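You operate a simulated robot arm through the tools that you are given. There is no shell and no other tool.

Carry out the task below with a simulated robot arm. There is one attempt and no reset: what you move stays moved.

TASK
Put things in order on the top of the long table. At the end: the white short cartridge (marked "MINERAL") from the top of the long table stands on top of the yellow scrub pad; the gold brass fitting is on the flat white case (marked "SEAL KIT"); the grey square key stands where the gold brass fitting stood; the black valve insert stands where the white short cartridge stood; whatever was shut is shut again. Leave all else as you found it, and nothing knocked over.

The check looks at the end state, three seconds after you hand in, the way a careful person would. Anything else that was tipped, shoved, dropped, spilled or broken makes it a failure. Lids that push on must go on centred and level and be pressed home; caps that screw on are set level and turned clockwise until they are tight.

THE ROBOT
A 7-joint arm with a two-finger parallel gripper, fixed in place. Base frame: the origin is at the foot of the arm, x ahead of it, y to its left, z up; the work surface is at about z = 0. Lengths are in m, angles in degrees, forces in N, time in s.
With the tool pointing down near the work surface it reaches from about 0.24 to 0.62 m from the base axis. Its first joint turns from -66.0 to 66.0 degrees. Payload 2.6 kg.
Tool frame: the origin (TCP) lies between the finger pads and is the grasp point; the fingertips stand 0.03 m ahead of it; z points along the fingers, y is the line along which they close. Largest opening 0.094 m; finger width 0.028, thickness 0.01; the body of the gripper, 0.05 by 0.096 m, starts 0.055 m behind the TCP.
Orientation is told as [roll, pitch, yaw] about the base's x, y, z axes, in that order, counted from this pose: with the fingers straight down and closing along the base's y, the tool's x points along the base's -x, its y along +y and its z along -z.

THE INTERFACE
- The arm moves only by the tool jog_arm. Its argument "commands" is a list of rows, each a list of 3 entries, a list of its own where there are three numbers: the shift along the tool's x, y, z in units of 150 mm (1.0 is 150 mm), then the turn, a rotation vector about the tool's x, y, z in units of 45 degrees (1.0 is 45 degrees), then the opening, from 0 (shut) to 1 (fully open). In form: [[[tx, ty, tz], [ax, ay, az], hand], ...]. A call has 1 to 20 rows; each row is the pose to reach, as a shift and turn from the pose commanded when the call began, along the tool's axes at that moment. A call with a number of a shift or a turn outside -1 to 1 is refused whole. A row lasts 0.2 s, in which the tool goes at most 0.05 m and 8.6 degrees; a call with a longer step from one row to the next is refused whole, and so is a gripper value outside its range. Where a pose cannot be reached the arm comes as near as it can. A force on the tool above 40 N (or 10 N above the force at the start of the call, whichever is more), or a blocked arm, ends the call early, and 0.2 s more pass. Each finger travels about 0.072 m/s and halts on what it meets, pressing with about 40 N; the grip force reading is that of the motor and also rises with nothing between the fingers. The clock runs only during rows and for 0.2 s after the last one: add rows that repeat a pose to give the fingers time. It gives the time, the measured TCP pose, the force on the tool (base axes), the opening and the grip force at its end, in the units of the frame above (readings bear some noise), with the torque about the TCP (base axes, N m) and any sound that the robot's microphone picked up, and new pictures: "pictures" is both (left out), scene, wrist or none.
- Cameras (640 x 400 px; columns grow to the right, rows downward): "scene" is fixed at [0.0215, 0.421, 0.5662]; the picture's right is [-0.88, -0.47, 0.00], its down [-0.25, 0.47, -0.84] and it looks along [0.40, -0.74, -0.54] (base axes); focal length 309 px, centre (320, 200). "wrist" rides on the gripper at [0.076, 0.014, -0.102] in the tool frame; the picture's right is [-0.18, 0.98, 0.00], its down [-0.75, -0.14, -0.64] and it looks along [-0.63, -0.12, 0.77] (tool axes); focal length 243 px, centre (320, 200). There is no depth. A picture from a camera that has moved, and an enlarged one, comes with that camera's place and axes in the base frame and with its lens.
- inspect(camera, box): a new picture of the part [left, top, right, bottom] of that camera's present view, enlarged. It takes no simulated time.
- finish_job(): hands the job in; it is judged then, once.

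Nothing tells you positions but the pictures and the camera data. Unless the task says otherwise, let go and move clear before handing in.

The tools are called after "Request:" as name(argument=value, ...) on one line, values as JSON. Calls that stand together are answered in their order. jog_arm: Moves the arm, as the interface text tells. Its arguments: {"type":"object","properties":{"commands":{"type":"array"},"pictures":{"type":"string","enum":["both","scene","wrist","none"]}},"required":["commands"]} The other tools are called the same way: inspect (camera, box) takes an enlarged picture of a part of a camera's view; finish_job () hands the job in.

At the start:

```text
time_s: 0.0
position: [0.3404, -0.0401, 0.2861]
orientation: [0.0, 0.1, 0.0]
force: [-0.6, -0.2, 0.4]
torque: [0.01, 0.02, -0.02]
grip_width: 0.0939
grip_force: 0.0
```

scene: 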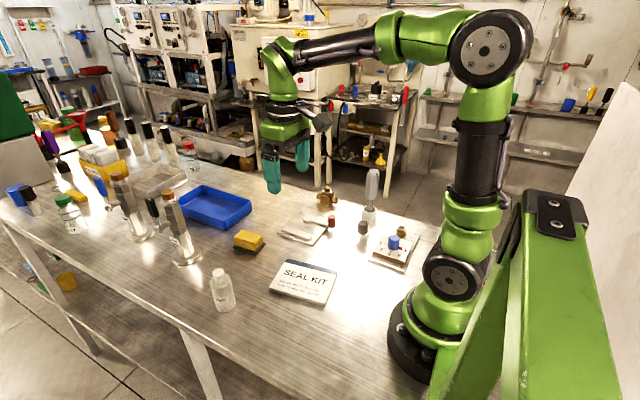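
wrist: 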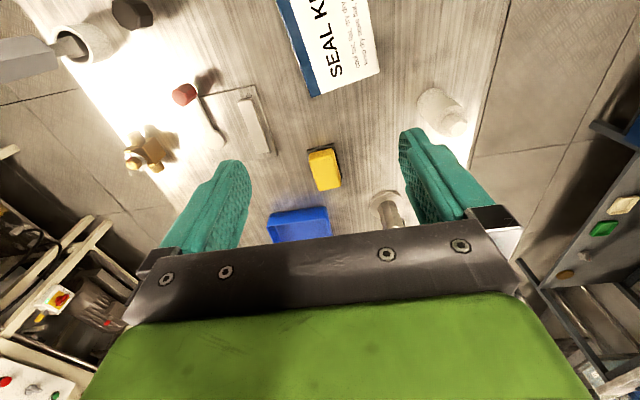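

I see a long table with a yellow scrub pad, a SEAL KIT case, a brass fitting and several small items. I'll take enlarged pictures first to identify everything.

Request:
inspect(camera="scene", box=[260, 160, 440, 310])

Request:
inspect(camera="scene", box=[140, 160, 280, 320])

Request:
inspect(camera="scene", box=[0, 90, 210, 260])

Request:
inspect(camera="wrist", box=[0, 0, 320, 200])

Request:
inspect(camera="wrist", box=[260, 0, 500, 240])

```text
2.67 times, centred on (350, 235) of scene
camera zoom: at [0.0215, 0.421, 0.5662], right [-0.88, -0.47, 0.0], down [-0.25, 0.47, -0.84], along [0.4, -0.74, -0.54], focal length 823 px, centre (240, 107)
```

zoom: 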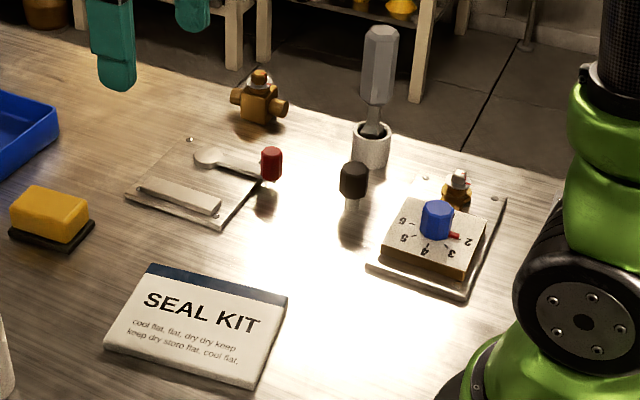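

```text
2.50 times, centred on (210, 240) of scene
camera zoom: at [0.0215, 0.421, 0.5662], right [-0.88, -0.47, 0.0], down [-0.25, 0.47, -0.84], along [0.4, -0.74, -0.54], focal length 772 px, centre (595, 100)
```

zoom: 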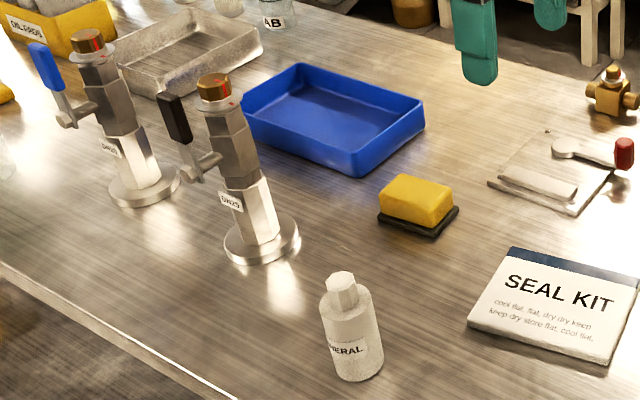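

```text
2.35 times, centred on (105, 175) of scene
camera zoom: at [0.0215, 0.421, 0.5662], right [-0.88, -0.47, 0.0], down [-0.25, 0.47, -0.84], along [0.4, -0.74, -0.54], focal length 726 px, centre (826, 259)
```

zoom: 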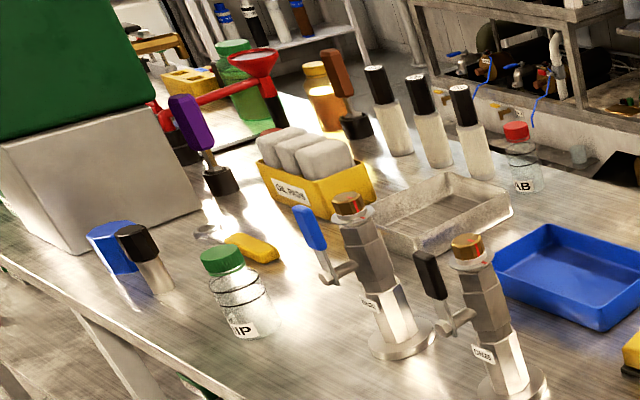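

```text
2.00 times, centred on (160, 100) of wrist
camera zoom: at [0.2645, -0.0271, 0.39], right [0.18, 0.98, 0.0], down [0.75, -0.14, 0.64], along [0.63, -0.12, -0.77], focal length 485 px, centre (640, 400)
```

zoom: 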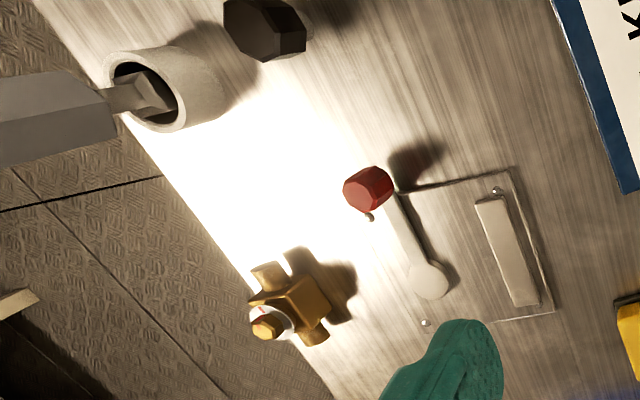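

```text
1.67 times, centred on (380, 120) of wrist
camera zoom: at [0.2645, -0.0271, 0.39], right [0.18, 0.98, 0.0], down [0.75, -0.14, 0.64], along [0.63, -0.12, -0.77], focal length 404 px, centre (220, 333)
```

zoom: 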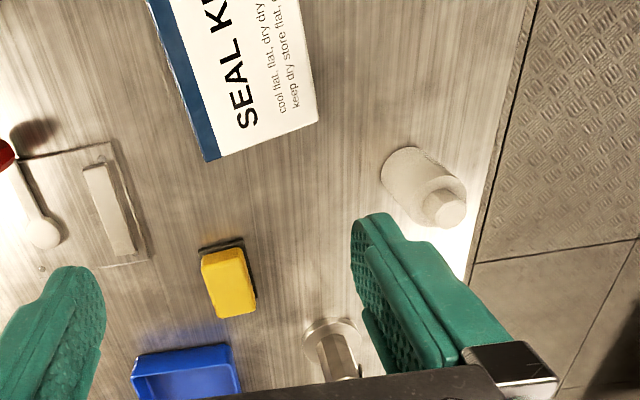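

I'm not yet sure which item is the black valve insert or how the grey key stands, so I'll zoom in on those.

Request:
inspect(camera="scene", box=[335, 160, 425, 275])

Request:
inspect(camera="scene", box=[140, 180, 210, 270])

Request:
inspect(camera="scene", box=[100, 165, 165, 245])

Request:
inspect(camera="scene", box=[300, 175, 350, 220])

Request:
inspect(camera="scene", box=[195, 255, 255, 320])

Request:
inspect(camera="scene", box=[30, 100, 120, 180])

Request:
inspect(camera="wrist", box=[0, 0, 160, 100])

```text
3.48 times, centred on (380, 218) of scene
camera zoom: at [0.0215, 0.421, 0.5662], right [-0.88, -0.47, 0.0], down [-0.25, 0.47, -0.84], along [0.4, -0.74, -0.54], focal length 1074 px, centre (111, 139)
```

zoom: 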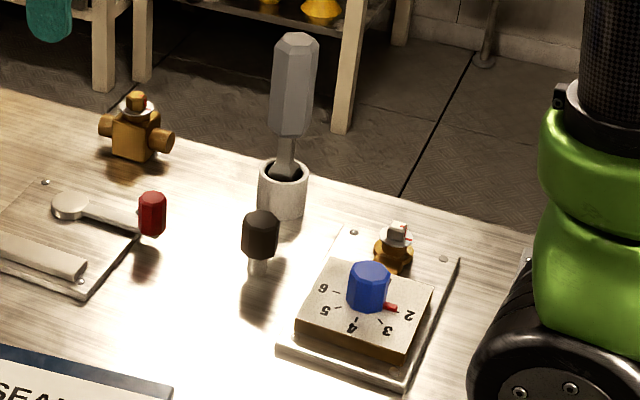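

```text
4.44 times, centred on (175, 225) of scene
camera zoom: at [0.0215, 0.421, 0.5662], right [-0.88, -0.47, 0.0], down [-0.25, 0.47, -0.84], along [0.4, -0.74, -0.54], focal length 1372 px, centre (964, 89)
```

zoom: 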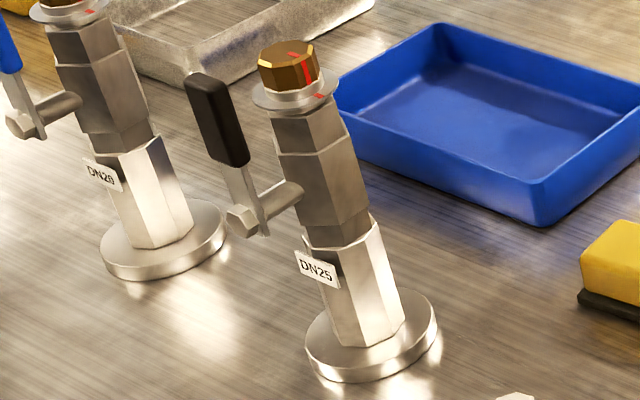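

```text
5.00 times, centred on (132, 205) of scene
camera zoom: at [0.0215, 0.421, 0.5662], right [-0.88, -0.47, 0.0], down [-0.25, 0.47, -0.84], along [0.4, -0.74, -0.54], focal length 1543 px, centre (1258, 175)
```

zoom: 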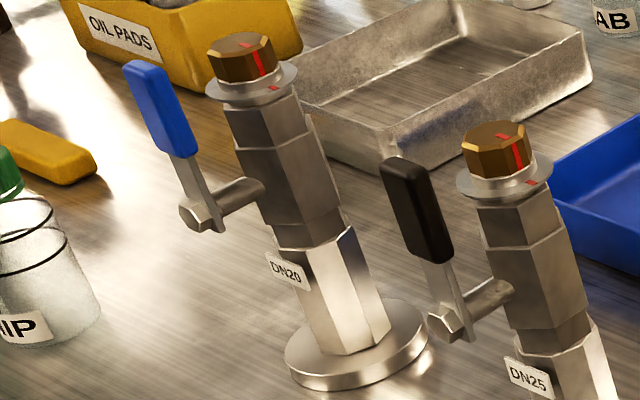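

```text
8.89 times, centred on (325, 198) of scene
camera zoom: at [0.0215, 0.421, 0.5662], right [-0.88, -0.47, 0.0], down [-0.25, 0.47, -0.84], along [0.4, -0.74, -0.54], focal length 2743 px, centre (276, 222)
```

zoom: 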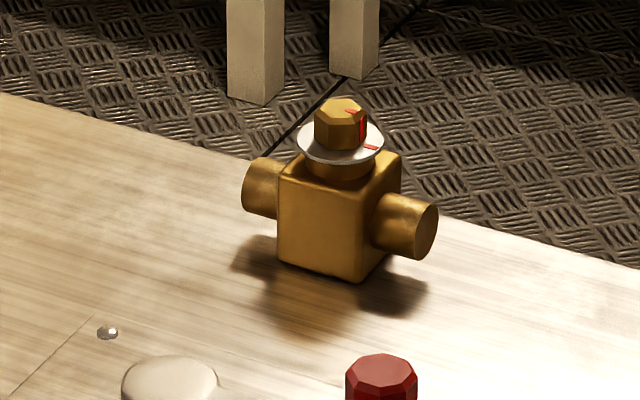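

```text
6.15 times, centred on (225, 288) of scene
camera zoom: at [0.0215, 0.421, 0.5662], right [-0.88, -0.47, 0.0], down [-0.25, 0.47, -0.84], along [0.4, -0.74, -0.54], focal length 1899 px, centre (905, -338)
```

zoom: 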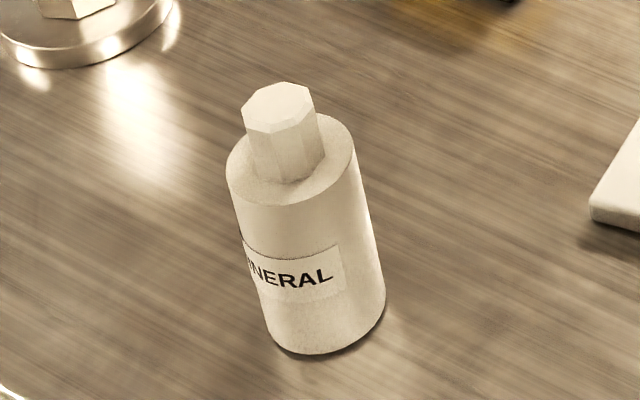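

```text
5.00 times, centred on (75, 140) of scene
camera zoom: at [0.0215, 0.421, 0.5662], right [-0.88, -0.47, 0.0], down [-0.25, 0.47, -0.84], along [0.4, -0.74, -0.54], focal length 1543 px, centre (1545, 500)
```

zoom: 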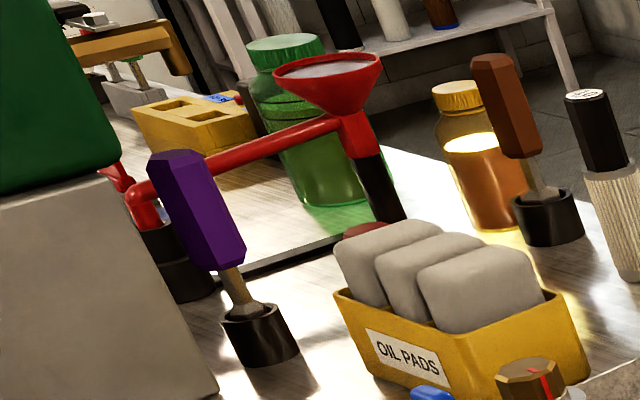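

```text
4.00 times, centred on (80, 50) of wrist
camera zoom: at [0.2645, -0.0271, 0.39], right [0.18, 0.98, 0.0], down [0.75, -0.14, 0.64], along [0.63, -0.12, -0.77], focal length 970 px, centre (1280, 800)
```

zoom: 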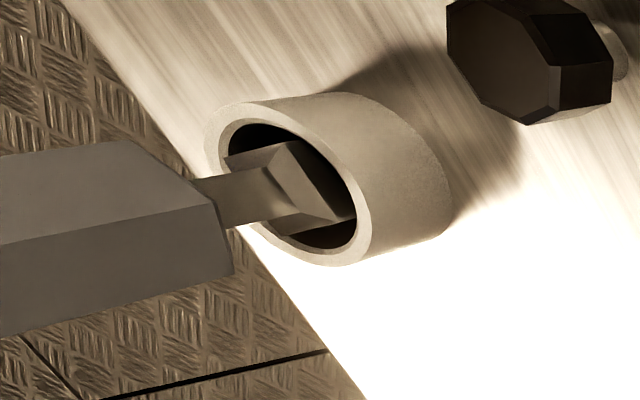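

The white MINERAL cartridge is near (0.415, 0.126), the pad near (0.495, -0.055), the fitting near (0.41, -0.343), the key in a pale cup near (0.257, -0.334), and the black insert near (0.24, -0.23). I'll hover above the cartridge with the hand open to look closer.

Request:
jog_arm(commands=[[[-0.1, 0.2, 0.05], [0, 0, 0], 1], [[-0.2, 0.4, 0.1], [0, 0, 0], 1], [[-0.3, 0.6, 0.2], [0, 0, 0], 1], [[-0.4, 0.8, 0.3], [0, 0, 0], 1], [[-0.5, 1.0, 0.4], [0, 0, 0], 1], [[-0.5, 1.0, 0.4], [0, 0, 0], 1]])

```text
time_s: 1.4
position: [0.4148, 0.1092, 0.2259]
orientation: [0.0, 0.0, 0.0]
force: [-0.6, -0.2, -0.9]
torque: [0.0, -0.02, 0.0]
grip_width: 0.0941
grip_force: 0.0
camera wrist: at [0.3388, 0.1223, 0.3287], right [0.18, 0.98, 0.0], down [0.75, -0.14, 0.64], along [0.63, -0.12, -0.77], focal length 243 px, centre (320, 200)
```

scene: 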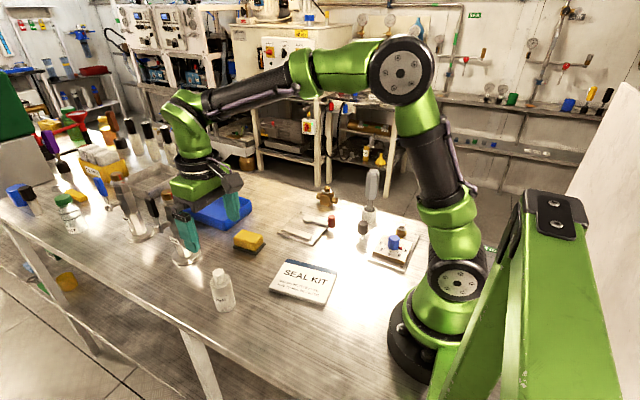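
wrist: 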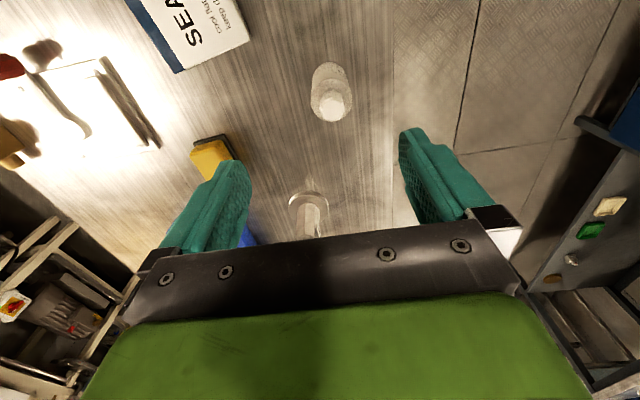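

The cartridge is almost under the hand. I'll enlarge the wrist view to measure it precisely.

Request:
inspect(camera="wrist", box=[280, 40, 380, 140])

Request:
inspect(camera="scene", box=[140, 160, 300, 320])

Request:
inspect(camera="scene", box=[215, 215, 285, 265])

```text
4.00 times, centred on (330, 90) of wrist
camera zoom: at [0.3388, 0.1223, 0.3287], right [0.18, 0.98, 0.0], down [0.75, -0.14, 0.64], along [0.63, -0.12, -0.77], focal length 970 px, centre (280, 640)
```

zoom: 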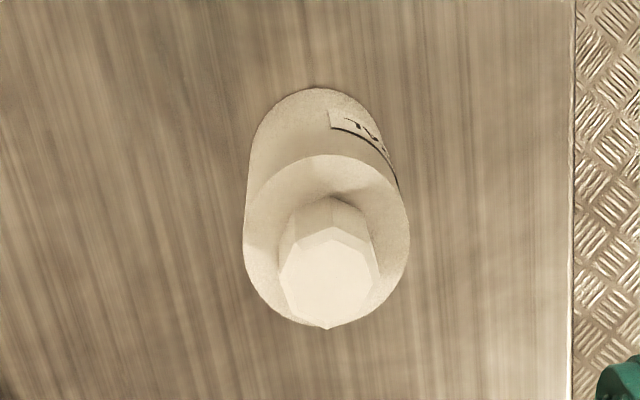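

```text
2.50 times, centred on (220, 240) of scene
camera zoom: at [0.0215, 0.4211, 0.5662], right [-0.88, -0.47, 0.0], down [-0.25, 0.47, -0.84], along [0.4, -0.74, -0.54], focal length 772 px, centre (570, 100)
```

zoom: 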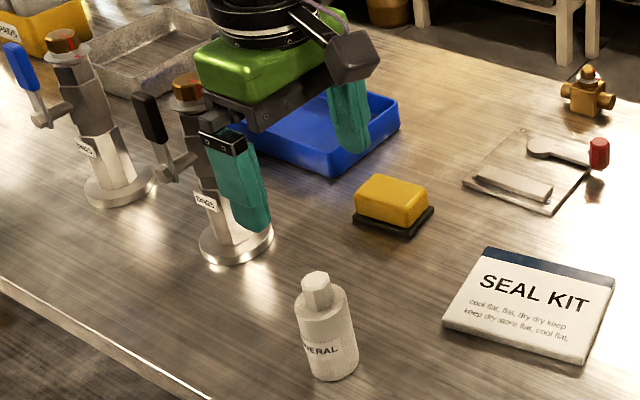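

```text
8.00 times, centred on (250, 240) of scene
camera zoom: at [0.0215, 0.4211, 0.5662], right [-0.88, -0.47, 0.0], down [-0.25, 0.47, -0.84], along [0.4, -0.74, -0.54], focal length 2469 px, centre (880, -120)
```

zoom: 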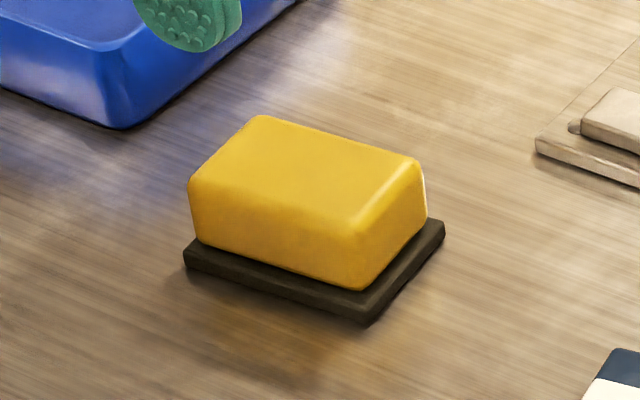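

The cartridge axis is at about (0.4175, 0.1195), with its body top near 0.08 and cap top near 0.113. I'll centre over it and come partway down to check.

Request:
jog_arm(commands=[[[-0.018, 0.0687, 0.15], [0, 0, 0], 1], [[-0.018, 0.0687, 0.35], [0, 0, 0], 1], [[-0.018, 0.0687, 0.6], [0, 0, 0], 1], [[-0.018, 0.0687, 0.6], [0, 0, 0], 1]])

```text
time_s: 2.4
position: [0.4177, 0.1178, 0.1334]
orientation: [0.1, 0.0, -0.1]
force: [-0.4, -0.1, -0.5]
torque: [-0.02, 0.0, 0.0]
grip_width: 0.094
grip_force: 0.0
camera wrist: at [0.3415, 0.1317, 0.2372], right [0.18, 0.98, 0.0], down [0.75, -0.14, 0.64], along [0.63, -0.12, -0.77], focal length 243 px, centre (320, 200)
```

scene: 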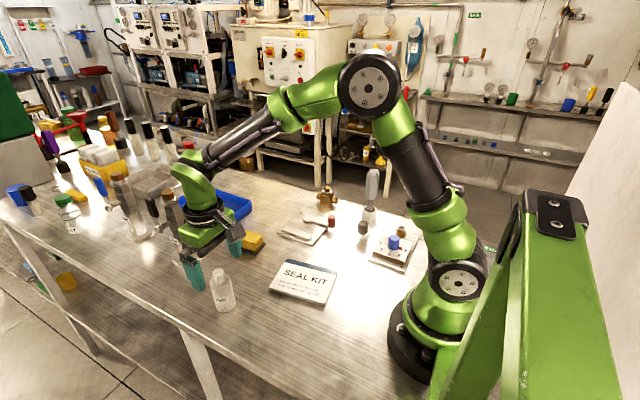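
wrist: 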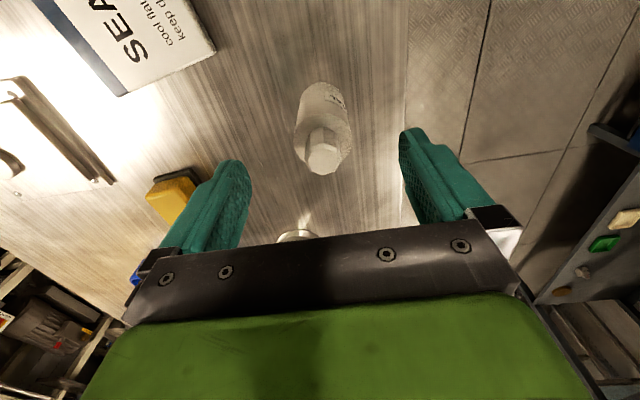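

The cartridge sits between the fingers. I'll check its centring in the enlarged view before going lower.

Request:
inspect(camera="wrist", box=[240, 60, 400, 200])

```text
2.86 times, centred on (320, 130) of wrist
camera zoom: at [0.3415, 0.1317, 0.2372], right [0.18, 0.98, 0.0], down [0.75, -0.14, 0.64], along [0.63, -0.12, -0.77], focal length 693 px, centre (320, 400)
```

zoom: 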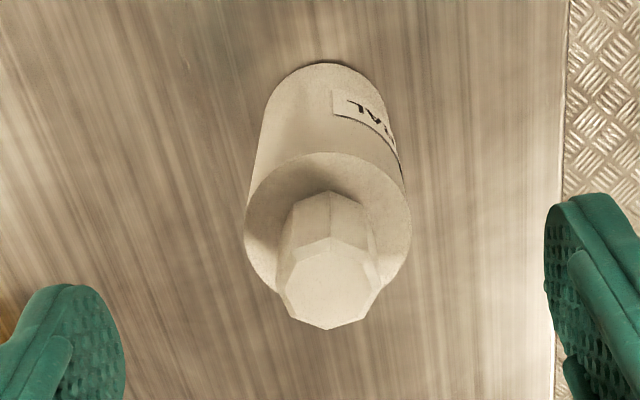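

The cartridge axis is about (0.418, 0.119), with body top near 0.082 and cap top near 0.103. I'll go down to z≈0.06 and close on the body.

Request:
jog_arm(commands=[[[0, 0, 0.2], [0, 0, 0], 1], [[0, 0, 0.4], [0, 0, 0], 1], [[0, 0, 0.5], [0, 0, 0], 1], [[0, 0, 0.5], [0, 0, 0], 1]])

Request:
inspect(camera="wrist", box=[200, 80, 460, 260])

```text
time_s: 3.4
position: [0.4178, 0.1201, 0.0609]
orientation: [0.0, 0.1, 0.0]
force: [0.2, 0.5, -0.3]
torque: [0.01, 0.0, 0.01]
grip_width: 0.0941
grip_force: 0.0
camera wrist: at [0.3423, 0.1323, 0.1636], right [0.18, 0.98, 0.0], down [0.75, -0.14, 0.64], along [0.63, -0.12, -0.77], focal length 243 px, centre (320, 200)
```

scene: 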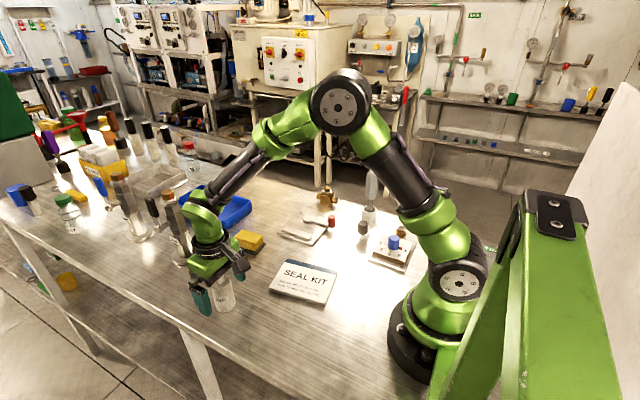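
wrist: 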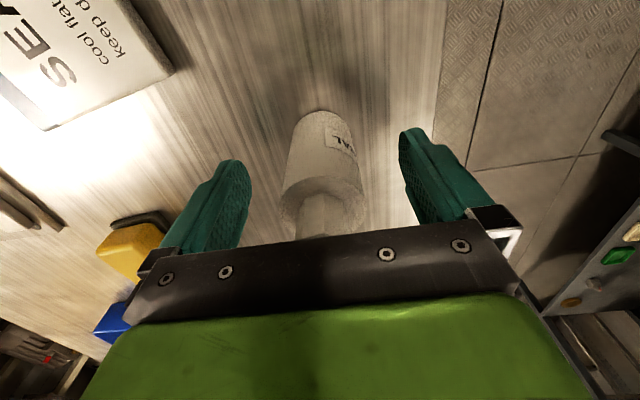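

```text
2.22 times, centred on (330, 170) of wrist
camera zoom: at [0.3423, 0.1323, 0.1636], right [0.18, 0.98, 0.0], down [0.75, -0.14, 0.64], along [0.63, -0.12, -0.77], focal length 539 px, centre (298, 267)
```

zoom: 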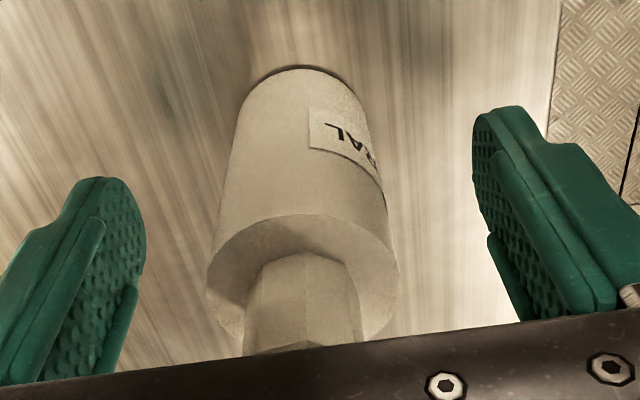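

The body is centred between the pads, so I'll close on it.

Request:
jog_arm(commands=[[[0, 0, 0], [0, 0, 0], 0.6], [[0, 0, 0], [0, 0, 0], 0.45], [[0, 0, 0], [0, 0, 0], 0.3], [[0, 0, 0], [0, 0, 0], 0.3], [[0, 0, 0], [0, 0, 0], 0.3]])

```text
time_s: 4.6
position: [0.4183, 0.1195, 0.0607]
orientation: [0.1, 0.0, 0.1]
force: [0.1, 0.5, 0.3]
torque: [0.01, 0.01, 0.01]
grip_width: 0.0413
grip_force: 40.2
camera wrist: at [0.3424, 0.1321, 0.1638], right [0.18, 0.98, 0.0], down [0.75, -0.14, 0.64], along [0.63, -0.12, -0.77], focal length 243 px, centre (320, 200)
```

scene: 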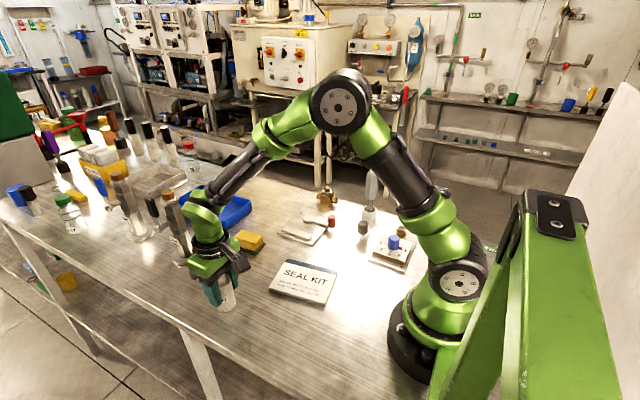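
wrist: 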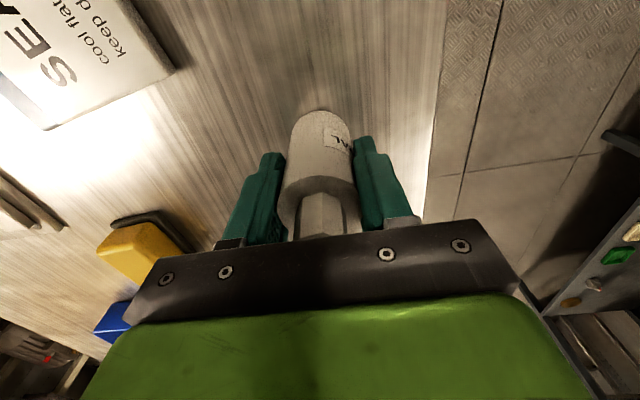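

The cartridge is gripped at width 0.041. I'll lift it and move partway toward the pad so I can see the pad beside the hand.

Request:
jog_arm(commands=[[[0, 0, -0.15], [0, 0, 0], 0.3], [[0, 0, -0.35], [0, 0, 0], 0.3], [[0, 0, -0.6], [0, 0, 0], 0.3], [[-0.1, -0.2, -0.6], [0, 0, 0], 0.3], [[-0.2, -0.4, -0.6], [0, 0, 0], 0.3], [[-0.28, -0.533, -0.6], [0, 0, 0], 0.3], [[-0.28, -0.533, -0.6], [0, 0, 0], 0.3], [[-0.28, -0.533, -0.6], [0, 0, 0], 0.3]])

Request:
inspect(camera="wrist", box=[160, 80, 360, 240])

Request:
inspect(camera="scene", box=[160, 180, 300, 290])

```text
time_s: 6.4
position: [0.4616, 0.0408, 0.1522]
orientation: [0.0, 0.1, 0.1]
force: [-0.1, -0.6, -1.4]
torque: [-0.01, -0.01, 0.01]
grip_width: 0.0413
grip_force: 40.0
camera wrist: at [0.3844, 0.0539, 0.2552], right [0.18, 0.98, 0.0], down [0.75, -0.14, 0.64], along [0.63, -0.12, -0.77], focal length 243 px, centre (320, 200)
```

scene: 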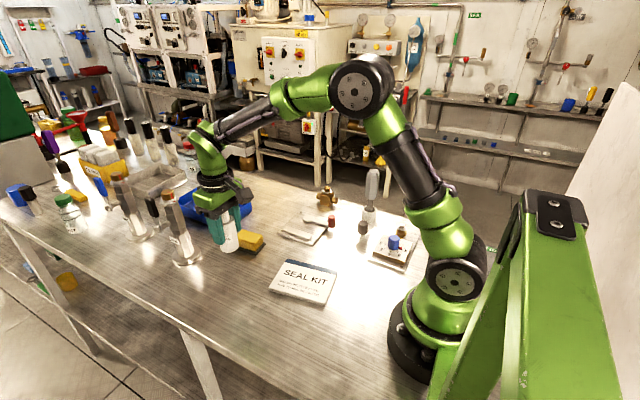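
wrist: 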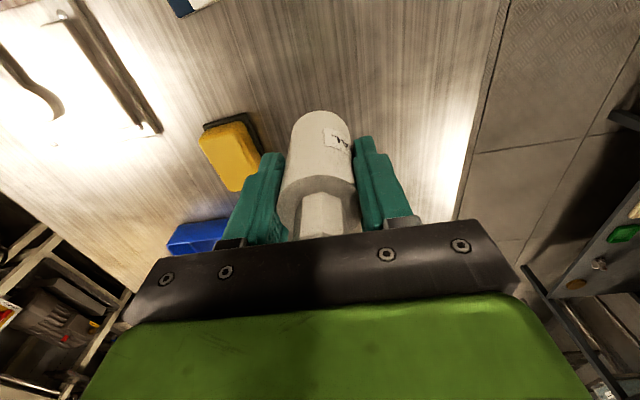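

```text
2.50 times, centred on (260, 160) of wrist
camera zoom: at [0.3844, 0.0539, 0.2552], right [0.18, 0.98, 0.0], down [0.75, -0.14, 0.64], along [0.63, -0.12, -0.77], focal length 606 px, centre (470, 300)
```

zoom: 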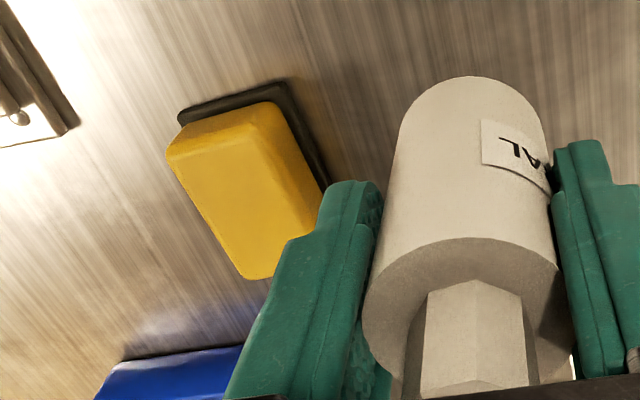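

```text
3.64 times, centred on (230, 235) of scene
camera zoom: at [0.0215, 0.421, 0.5662], right [-0.88, -0.47, 0.0], down [-0.25, 0.47, -0.84], along [0.4, -0.74, -0.54], focal length 1122 px, centre (647, 73)
```

zoom: 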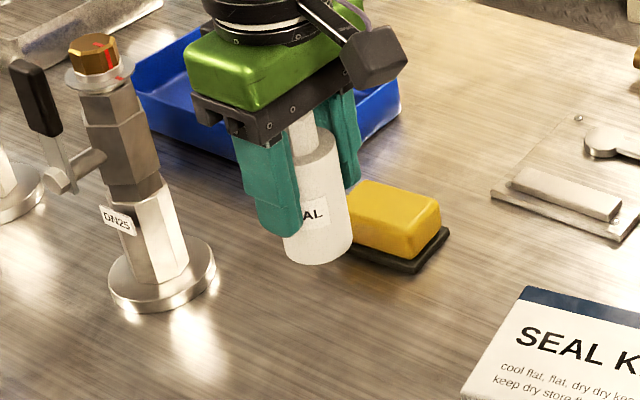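

I'll zoom in further on the pad to get its top face.

Request:
inspect(camera="wrist", box=[190, 100, 290, 200])

```text
4.00 times, centred on (240, 150) of wrist
camera zoom: at [0.3844, 0.0539, 0.2552], right [0.18, 0.98, 0.0], down [0.75, -0.14, 0.64], along [0.63, -0.12, -0.77], focal length 970 px, centre (640, 400)
```

zoom: 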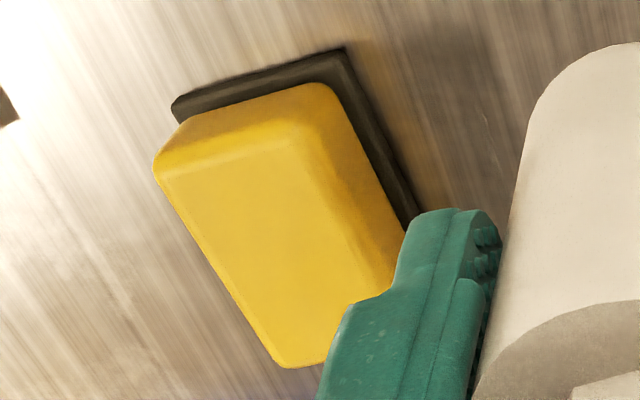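

The pad top is centred near (0.499, -0.060) at a height of about 0.036. I'll bring the cartridge over it and stop a little above.

Request:
jog_arm(commands=[[[-0.06, -0.2, 0], [0, 0, 0], 0.3], [[-0.13, -0.4, 0], [0, 0, 0], 0.3], [[-0.2, -0.55, 0], [0, 0, 0], 0.3], [[-0.26, -0.667, 0], [0, 0, 0], 0.3], [[-0.26, -0.667, 0.1], [0, 0, 0], 0.3], [[-0.26, -0.667, 0.24], [0, 0, 0], 0.3], [[-0.26, -0.667, 0.24], [0, 0, 0], 0.3], [[-0.26, -0.667, 0.24], [0, 0, 0], 0.3]])

Request:
inspect(camera="wrist", box=[240, 80, 400, 240])

Request:
inspect(camera="scene", box=[205, 180, 295, 270])

```text
time_s: 8.2
position: [0.4982, -0.06, 0.1157]
orientation: [0.1, -0.1, 0.0]
force: [0.4, 0.9, -1.2]
torque: [0.02, 0.03, 0.02]
grip_width: 0.0409
grip_force: 39.5
camera wrist: at [0.4232, -0.0472, 0.2187], right [0.18, 0.98, 0.0], down [0.75, -0.14, 0.64], along [0.63, -0.12, -0.77], focal length 243 px, centre (320, 200)
```

scene: 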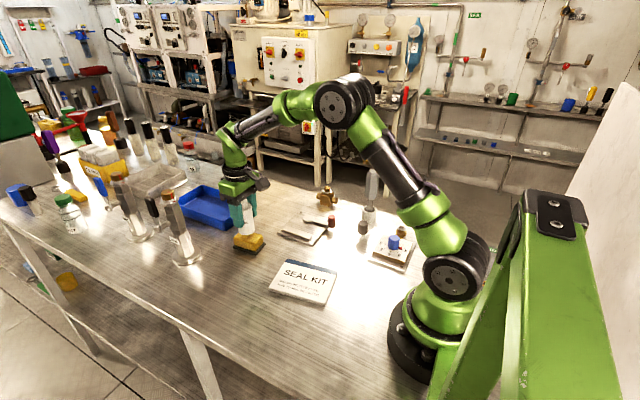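
wrist: 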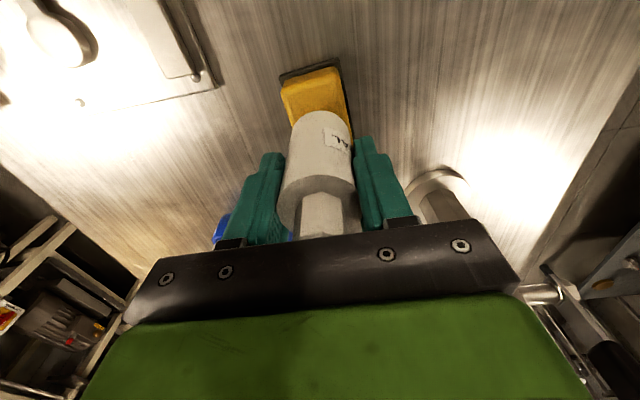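

```text
2.50 times, centred on (320, 160) of wrist
camera zoom: at [0.4232, -0.0472, 0.2187], right [0.18, 0.98, 0.0], down [0.75, -0.14, 0.64], along [0.63, -0.12, -0.77], focal length 606 px, centre (320, 300)
```

zoom: 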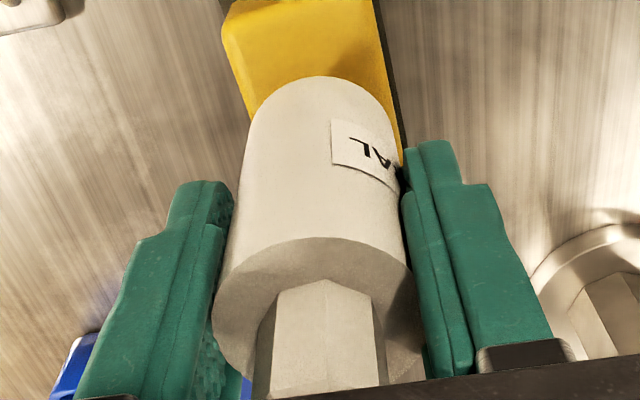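

```text
4.44 times, centred on (250, 225) of scene
camera zoom: at [0.0215, 0.421, 0.5662], right [-0.88, -0.47, 0.0], down [-0.25, 0.47, -0.84], along [0.4, -0.74, -0.54], focal length 1372 px, centre (631, 89)
```

zoom: 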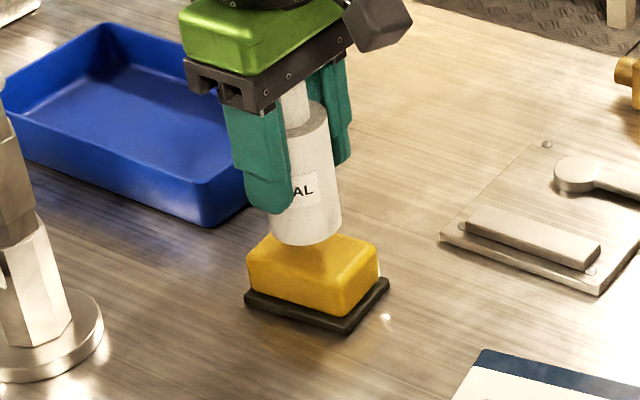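

The cartridge is about 2 cm above the pad. I'll check the fit in x and y from the wrist view before lowering.

Request:
inspect(camera="wrist", box=[260, 40, 380, 160])

Request:
inspect(camera="scene", box=[220, 200, 280, 260])

```text
3.33 times, centred on (320, 100) of wrist
camera zoom: at [0.4232, -0.0472, 0.2187], right [0.18, 0.98, 0.0], down [0.75, -0.14, 0.64], along [0.63, -0.12, -0.77], focal length 809 px, centre (320, 533)
```

zoom: 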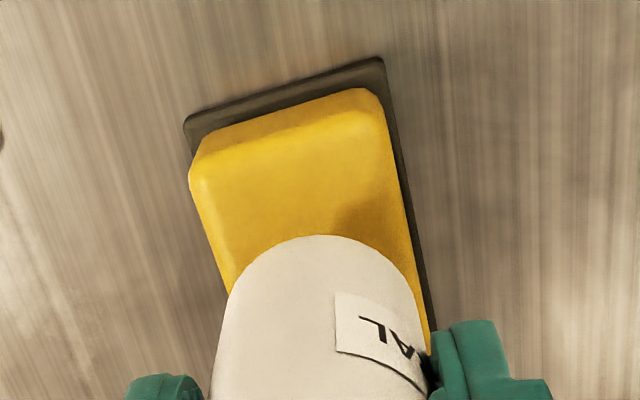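

```text
6.67 times, centred on (250, 230) of scene
camera zoom: at [0.0215, 0.421, 0.5662], right [-0.88, -0.47, 0.0], down [-0.25, 0.47, -0.84], along [0.4, -0.74, -0.54], focal length 2058 px, centre (787, 0)
```

zoom: 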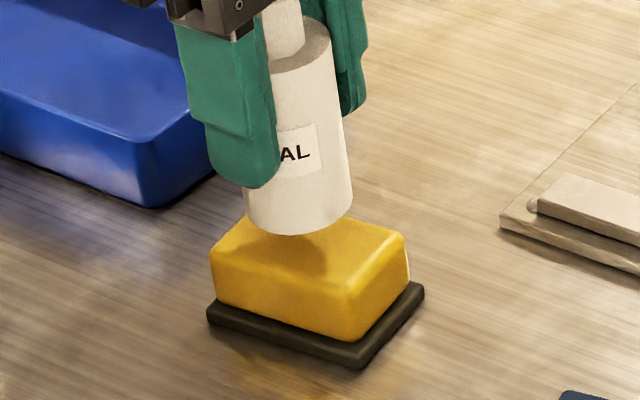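

The lateral fit is within a couple of millimetres. I'll shift back 2 mm in x and lower to just above contact.

Request:
jog_arm(commands=[[[0.0133, 0, 0.04], [0, 0, 0], 0.3], [[0.0133, 0, 0.08], [0, 0, 0], 0.3], [[0.0133, 0, 0.1], [0, 0, 0], 0.3], [[0.0133, 0, 0.1], [0, 0, 0], 0.3]], pictures="scene")

Request:
inspect(camera="scene", box=[220, 200, 280, 260])

```text
time_s: 9.2
position: [0.4978, -0.0598, 0.1012]
orientation: [-0.1, 0.1, 0.0]
force: [0.2, -0.5, -2.2]
torque: [0.03, -0.03, -0.01]
grip_width: 0.0412
grip_force: 39.5
```

scene: 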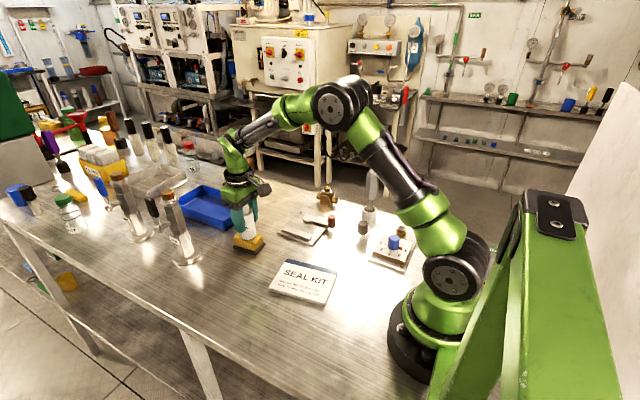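

```text
6.67 times, centred on (250, 230) of scene
camera zoom: at [0.0215, 0.421, 0.5662], right [-0.88, -0.47, 0.0], down [-0.25, 0.47, -0.84], along [0.4, -0.74, -0.54], focal length 2058 px, centre (787, 0)
```

zoom: 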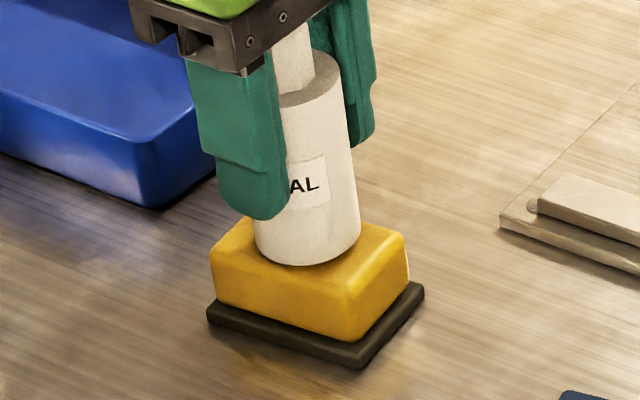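

The cartridge is well placed over the pad with almost no gap. I'll lower it in small steps and watch the force.

Request:
jog_arm(commands=[[[0, 0, 0.007], [0, 0, 0], 0.3], [[0, 0, 0.0133], [0, 0, 0], 0.3], [[0, 0, 0.0133], [0, 0, 0], 0.3]], pictures="none")

```text
time_s: 10.0
position: [0.4971, -0.0603, 0.0999]
orientation: [0.0, -0.1, 0.0]
force: [-0.5, 0.1, -1.5]
torque: [-0.01, -0.01, -0.01]
grip_width: 0.0407
grip_force: 40.4
```

Request:
jog_arm(commands=[[[0, 0, 0.007], [0, 0, 0], 0.3], [[0, 0, 0.0133], [0, 0, 0], 0.3], [[0, 0, 0.0133], [0, 0, 0], 0.3]], pictures="none")

Request:
inspect(camera="scene", box=[230, 215, 270, 255])

```text
time_s: 10.8
position: [0.4983, -0.0601, 0.0984]
orientation: [0.0, -0.2, -0.1]
force: [-1.5, 0.5, 11.1]
torque: [0.02, 0.15, 0.03]
grip_width: 0.0411
grip_force: 40.2
```

```text
10.00 times, centred on (250, 235) of scene
camera zoom: at [0.0214, 0.421, 0.5662], right [-0.88, -0.47, 0.0], down [-0.25, 0.47, -0.84], along [0.4, -0.74, -0.54], focal length 3086 px, centre (1020, -150)
```

zoom: 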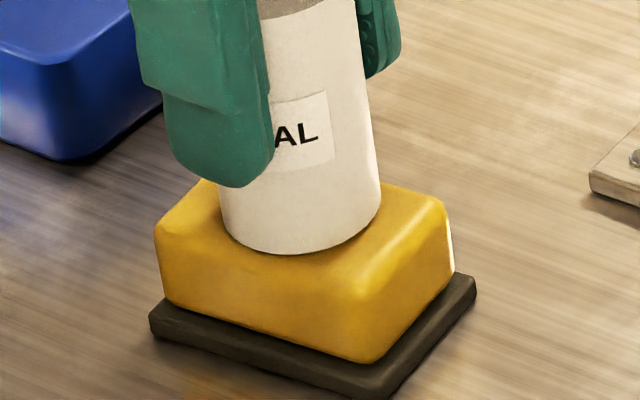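

Contact is made at about 11 N, so the cartridge rests on the pad. I'll ease off slightly, open, and rise straight up.

Request:
jog_arm(commands=[[[0, 0, -0.004], [0, 0, 0], 0.3], [[0, 0, -0.004], [0, 0, 0], 0.45], [[0, 0, -0.004], [0, 0, 0], 0.55], [[0, 0, -0.004], [0, 0, 0], 0.75], [[0, 0, -0.004], [0, 0, 0], 0.9], [[0, 0, -0.004], [0, 0, 0], 0.9]])

Request:
inspect(camera="scene", box=[220, 200, 280, 260])

```text
time_s: 12.2
position: [0.4974, -0.0604, 0.0974]
orientation: [-0.1, -0.1, 0.1]
force: [0.3, -0.5, -0.1]
torque: [-0.02, -0.03, 0.0]
grip_width: 0.0845
grip_force: 0.1
camera wrist: at [0.4213, -0.0473, 0.2008], right [0.18, 0.98, 0.0], down [0.75, -0.14, 0.64], along [0.63, -0.12, -0.77], focal length 243 px, centre (320, 200)
```

scene: 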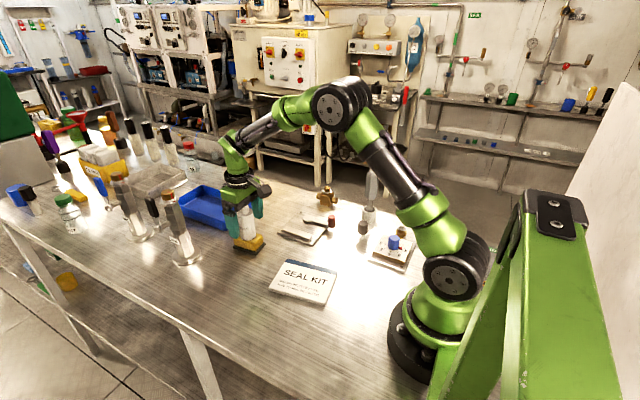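
wrist: 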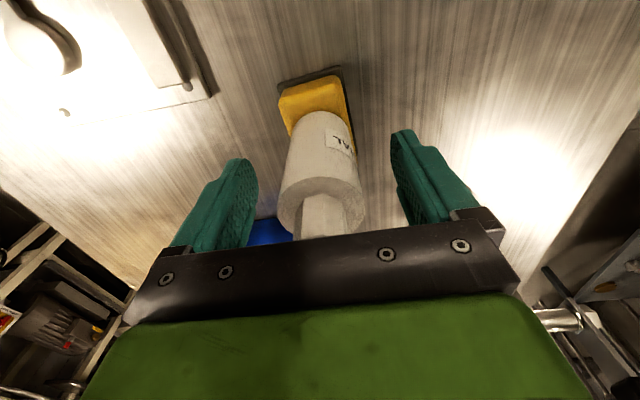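

```text
6.67 times, centred on (250, 230) of scene
camera zoom: at [0.0215, 0.421, 0.5662], right [-0.88, -0.47, 0.0], down [-0.25, 0.47, -0.84], along [0.4, -0.74, -0.54], focal length 2058 px, centre (787, 0)
```

zoom: 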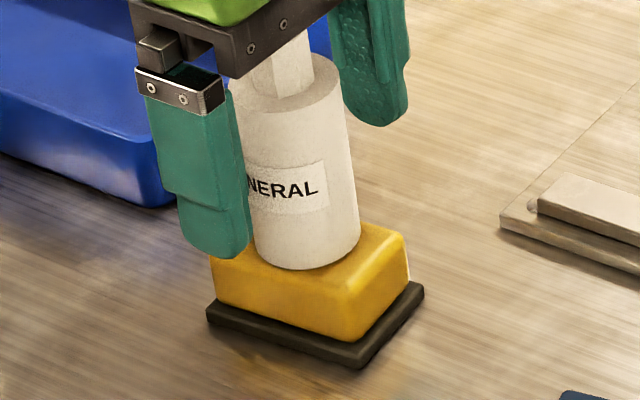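

The cartridge stands on the pad. I'll rise straight up, then travel toward the black insert.

Request:
jog_arm(commands=[[[0, 0, -0.15], [0, 0, 0], 0.9], [[0, 0, -0.35], [0, 0, 0], 0.9], [[0, 0, -0.65], [0, 0, 0], 0.9], [[0, 0, -0.95], [0, 0, 0], 0.9], [[0.2, -0.15, -0.95], [0, 0, 0], 0.9], [[0.4, -0.3, -0.95], [0, 0, 0], 1], [[0.6, -0.45, -0.95], [0, 0, 0], 1], [[0.8, -0.6, -0.95], [0, 0, 0], 1], [[1.0, -0.75, -0.95], [0, 0, 0], 1], [[1.0, -0.75, -0.95], [0, 0, 0], 1]])

Request:
inspect(camera="wrist", box=[160, 0, 480, 200])

Request:
inspect(camera="scene", box=[210, 180, 290, 270])

```text
time_s: 14.4
position: [0.3462, -0.1732, 0.239]
orientation: [0.0, -0.1, 0.0]
force: [0.4, -1.1, 0.2]
torque: [-0.01, 0.02, -0.05]
grip_width: 0.0941
grip_force: 0.0
camera wrist: at [0.27, -0.1592, 0.3422], right [0.18, 0.98, 0.0], down [0.75, -0.14, 0.64], along [0.63, -0.12, -0.77], focal length 243 px, centre (320, 200)
```

scene: 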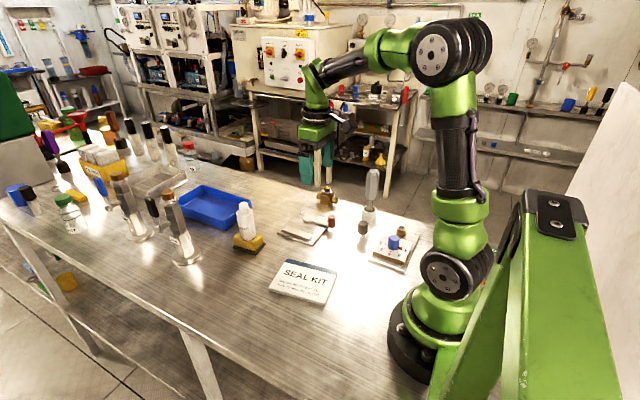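
wrist: 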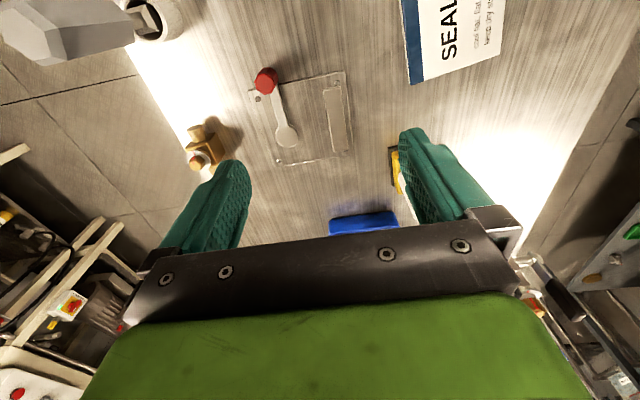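

```text
2.00 times, centred on (320, 100) of wrist
camera zoom: at [0.27, -0.1592, 0.3422], right [0.18, 0.98, 0.0], down [0.75, -0.14, 0.64], along [0.63, -0.12, -0.77], focal length 485 px, centre (320, 400)
```

zoom: 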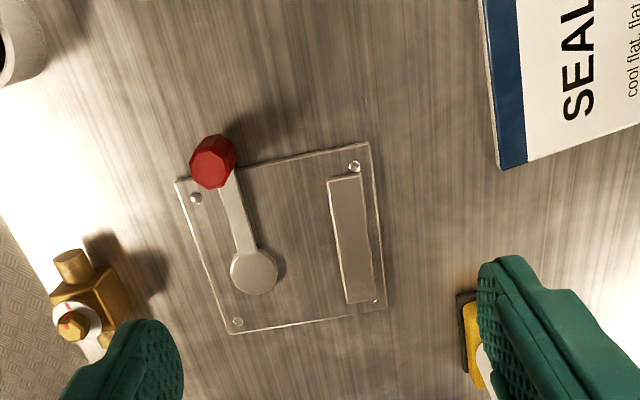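

```text
4.44 times, centred on (250, 225) of scene
camera zoom: at [0.0215, 0.421, 0.5662], right [-0.88, -0.47, 0.0], down [-0.25, 0.47, -0.84], along [0.4, -0.74, -0.54], focal length 1372 px, centre (631, 89)
```

zoom: 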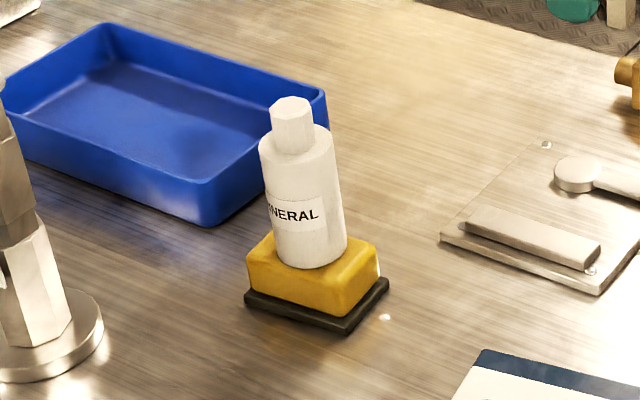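

The cartridge is stable on the pad. Next I'll hover above the black insert to look at it.

Request:
jog_arm(commands=[[[0.2, -0.1, 0], [0, 0, 0], 1], [[0.4, -0.2, 0], [0, 0, 0], 1], [[0.6, -0.3, 0.05], [0, 0, 0], 1], [[0.713, -0.373, 0.2], [0, 0, 0], 1], [[0.713, -0.373, 0.2], [0, 0, 0], 1]])

Request:
inspect(camera="wrist", box=[240, 20, 400, 160])

Request:
inspect(camera="wrist", box=[120, 20, 280, 160])

```text
time_s: 15.6
position: [0.2397, -0.2266, 0.2104]
orientation: [0.0, 0.1, 0.1]
force: [-0.3, -0.5, -0.2]
torque: [-0.04, 0.0, 0.02]
grip_width: 0.094
grip_force: 0.0
camera wrist: at [0.1644, -0.2147, 0.3137], right [0.18, 0.98, 0.0], down [0.75, -0.14, 0.64], along [0.63, -0.12, -0.77], focal length 243 px, centre (320, 200)
```

scene: 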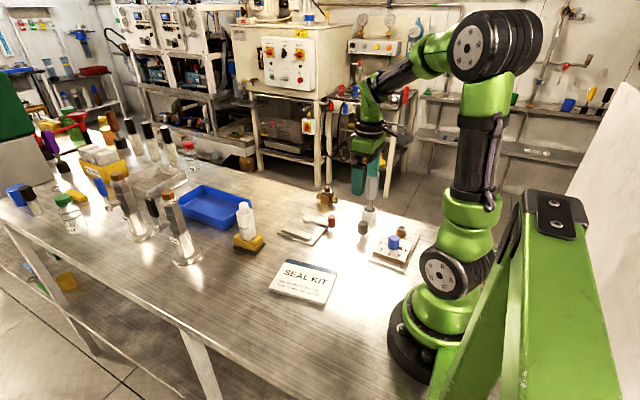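
wrist: 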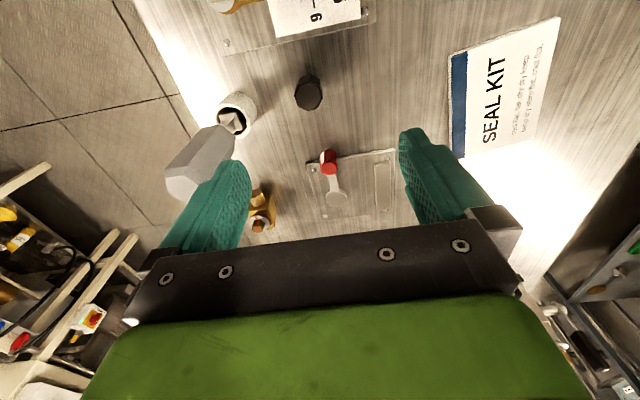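

```text
2.86 times, centred on (320, 90) of wrist
camera zoom: at [0.1644, -0.2147, 0.3137], right [0.18, 0.98, 0.0], down [0.75, -0.14, 0.64], along [0.63, -0.12, -0.77], focal length 693 px, centre (320, 514)
```

zoom: 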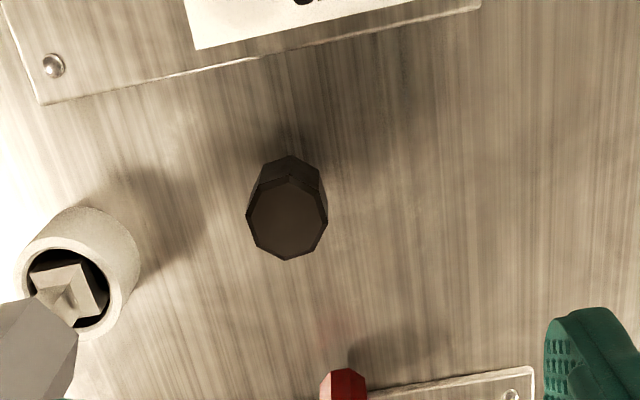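

```text
2.86 times, centred on (200, 90) of wrist
camera zoom: at [0.1644, -0.2147, 0.3137], right [0.18, 0.98, 0.0], down [0.75, -0.14, 0.64], along [0.63, -0.12, -0.77], focal length 693 px, centre (663, 514)
```

zoom: 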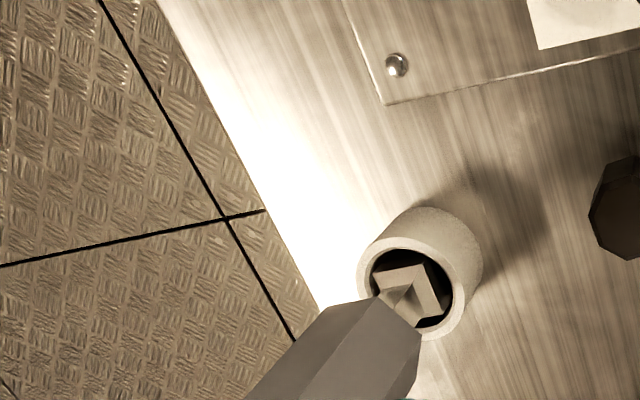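

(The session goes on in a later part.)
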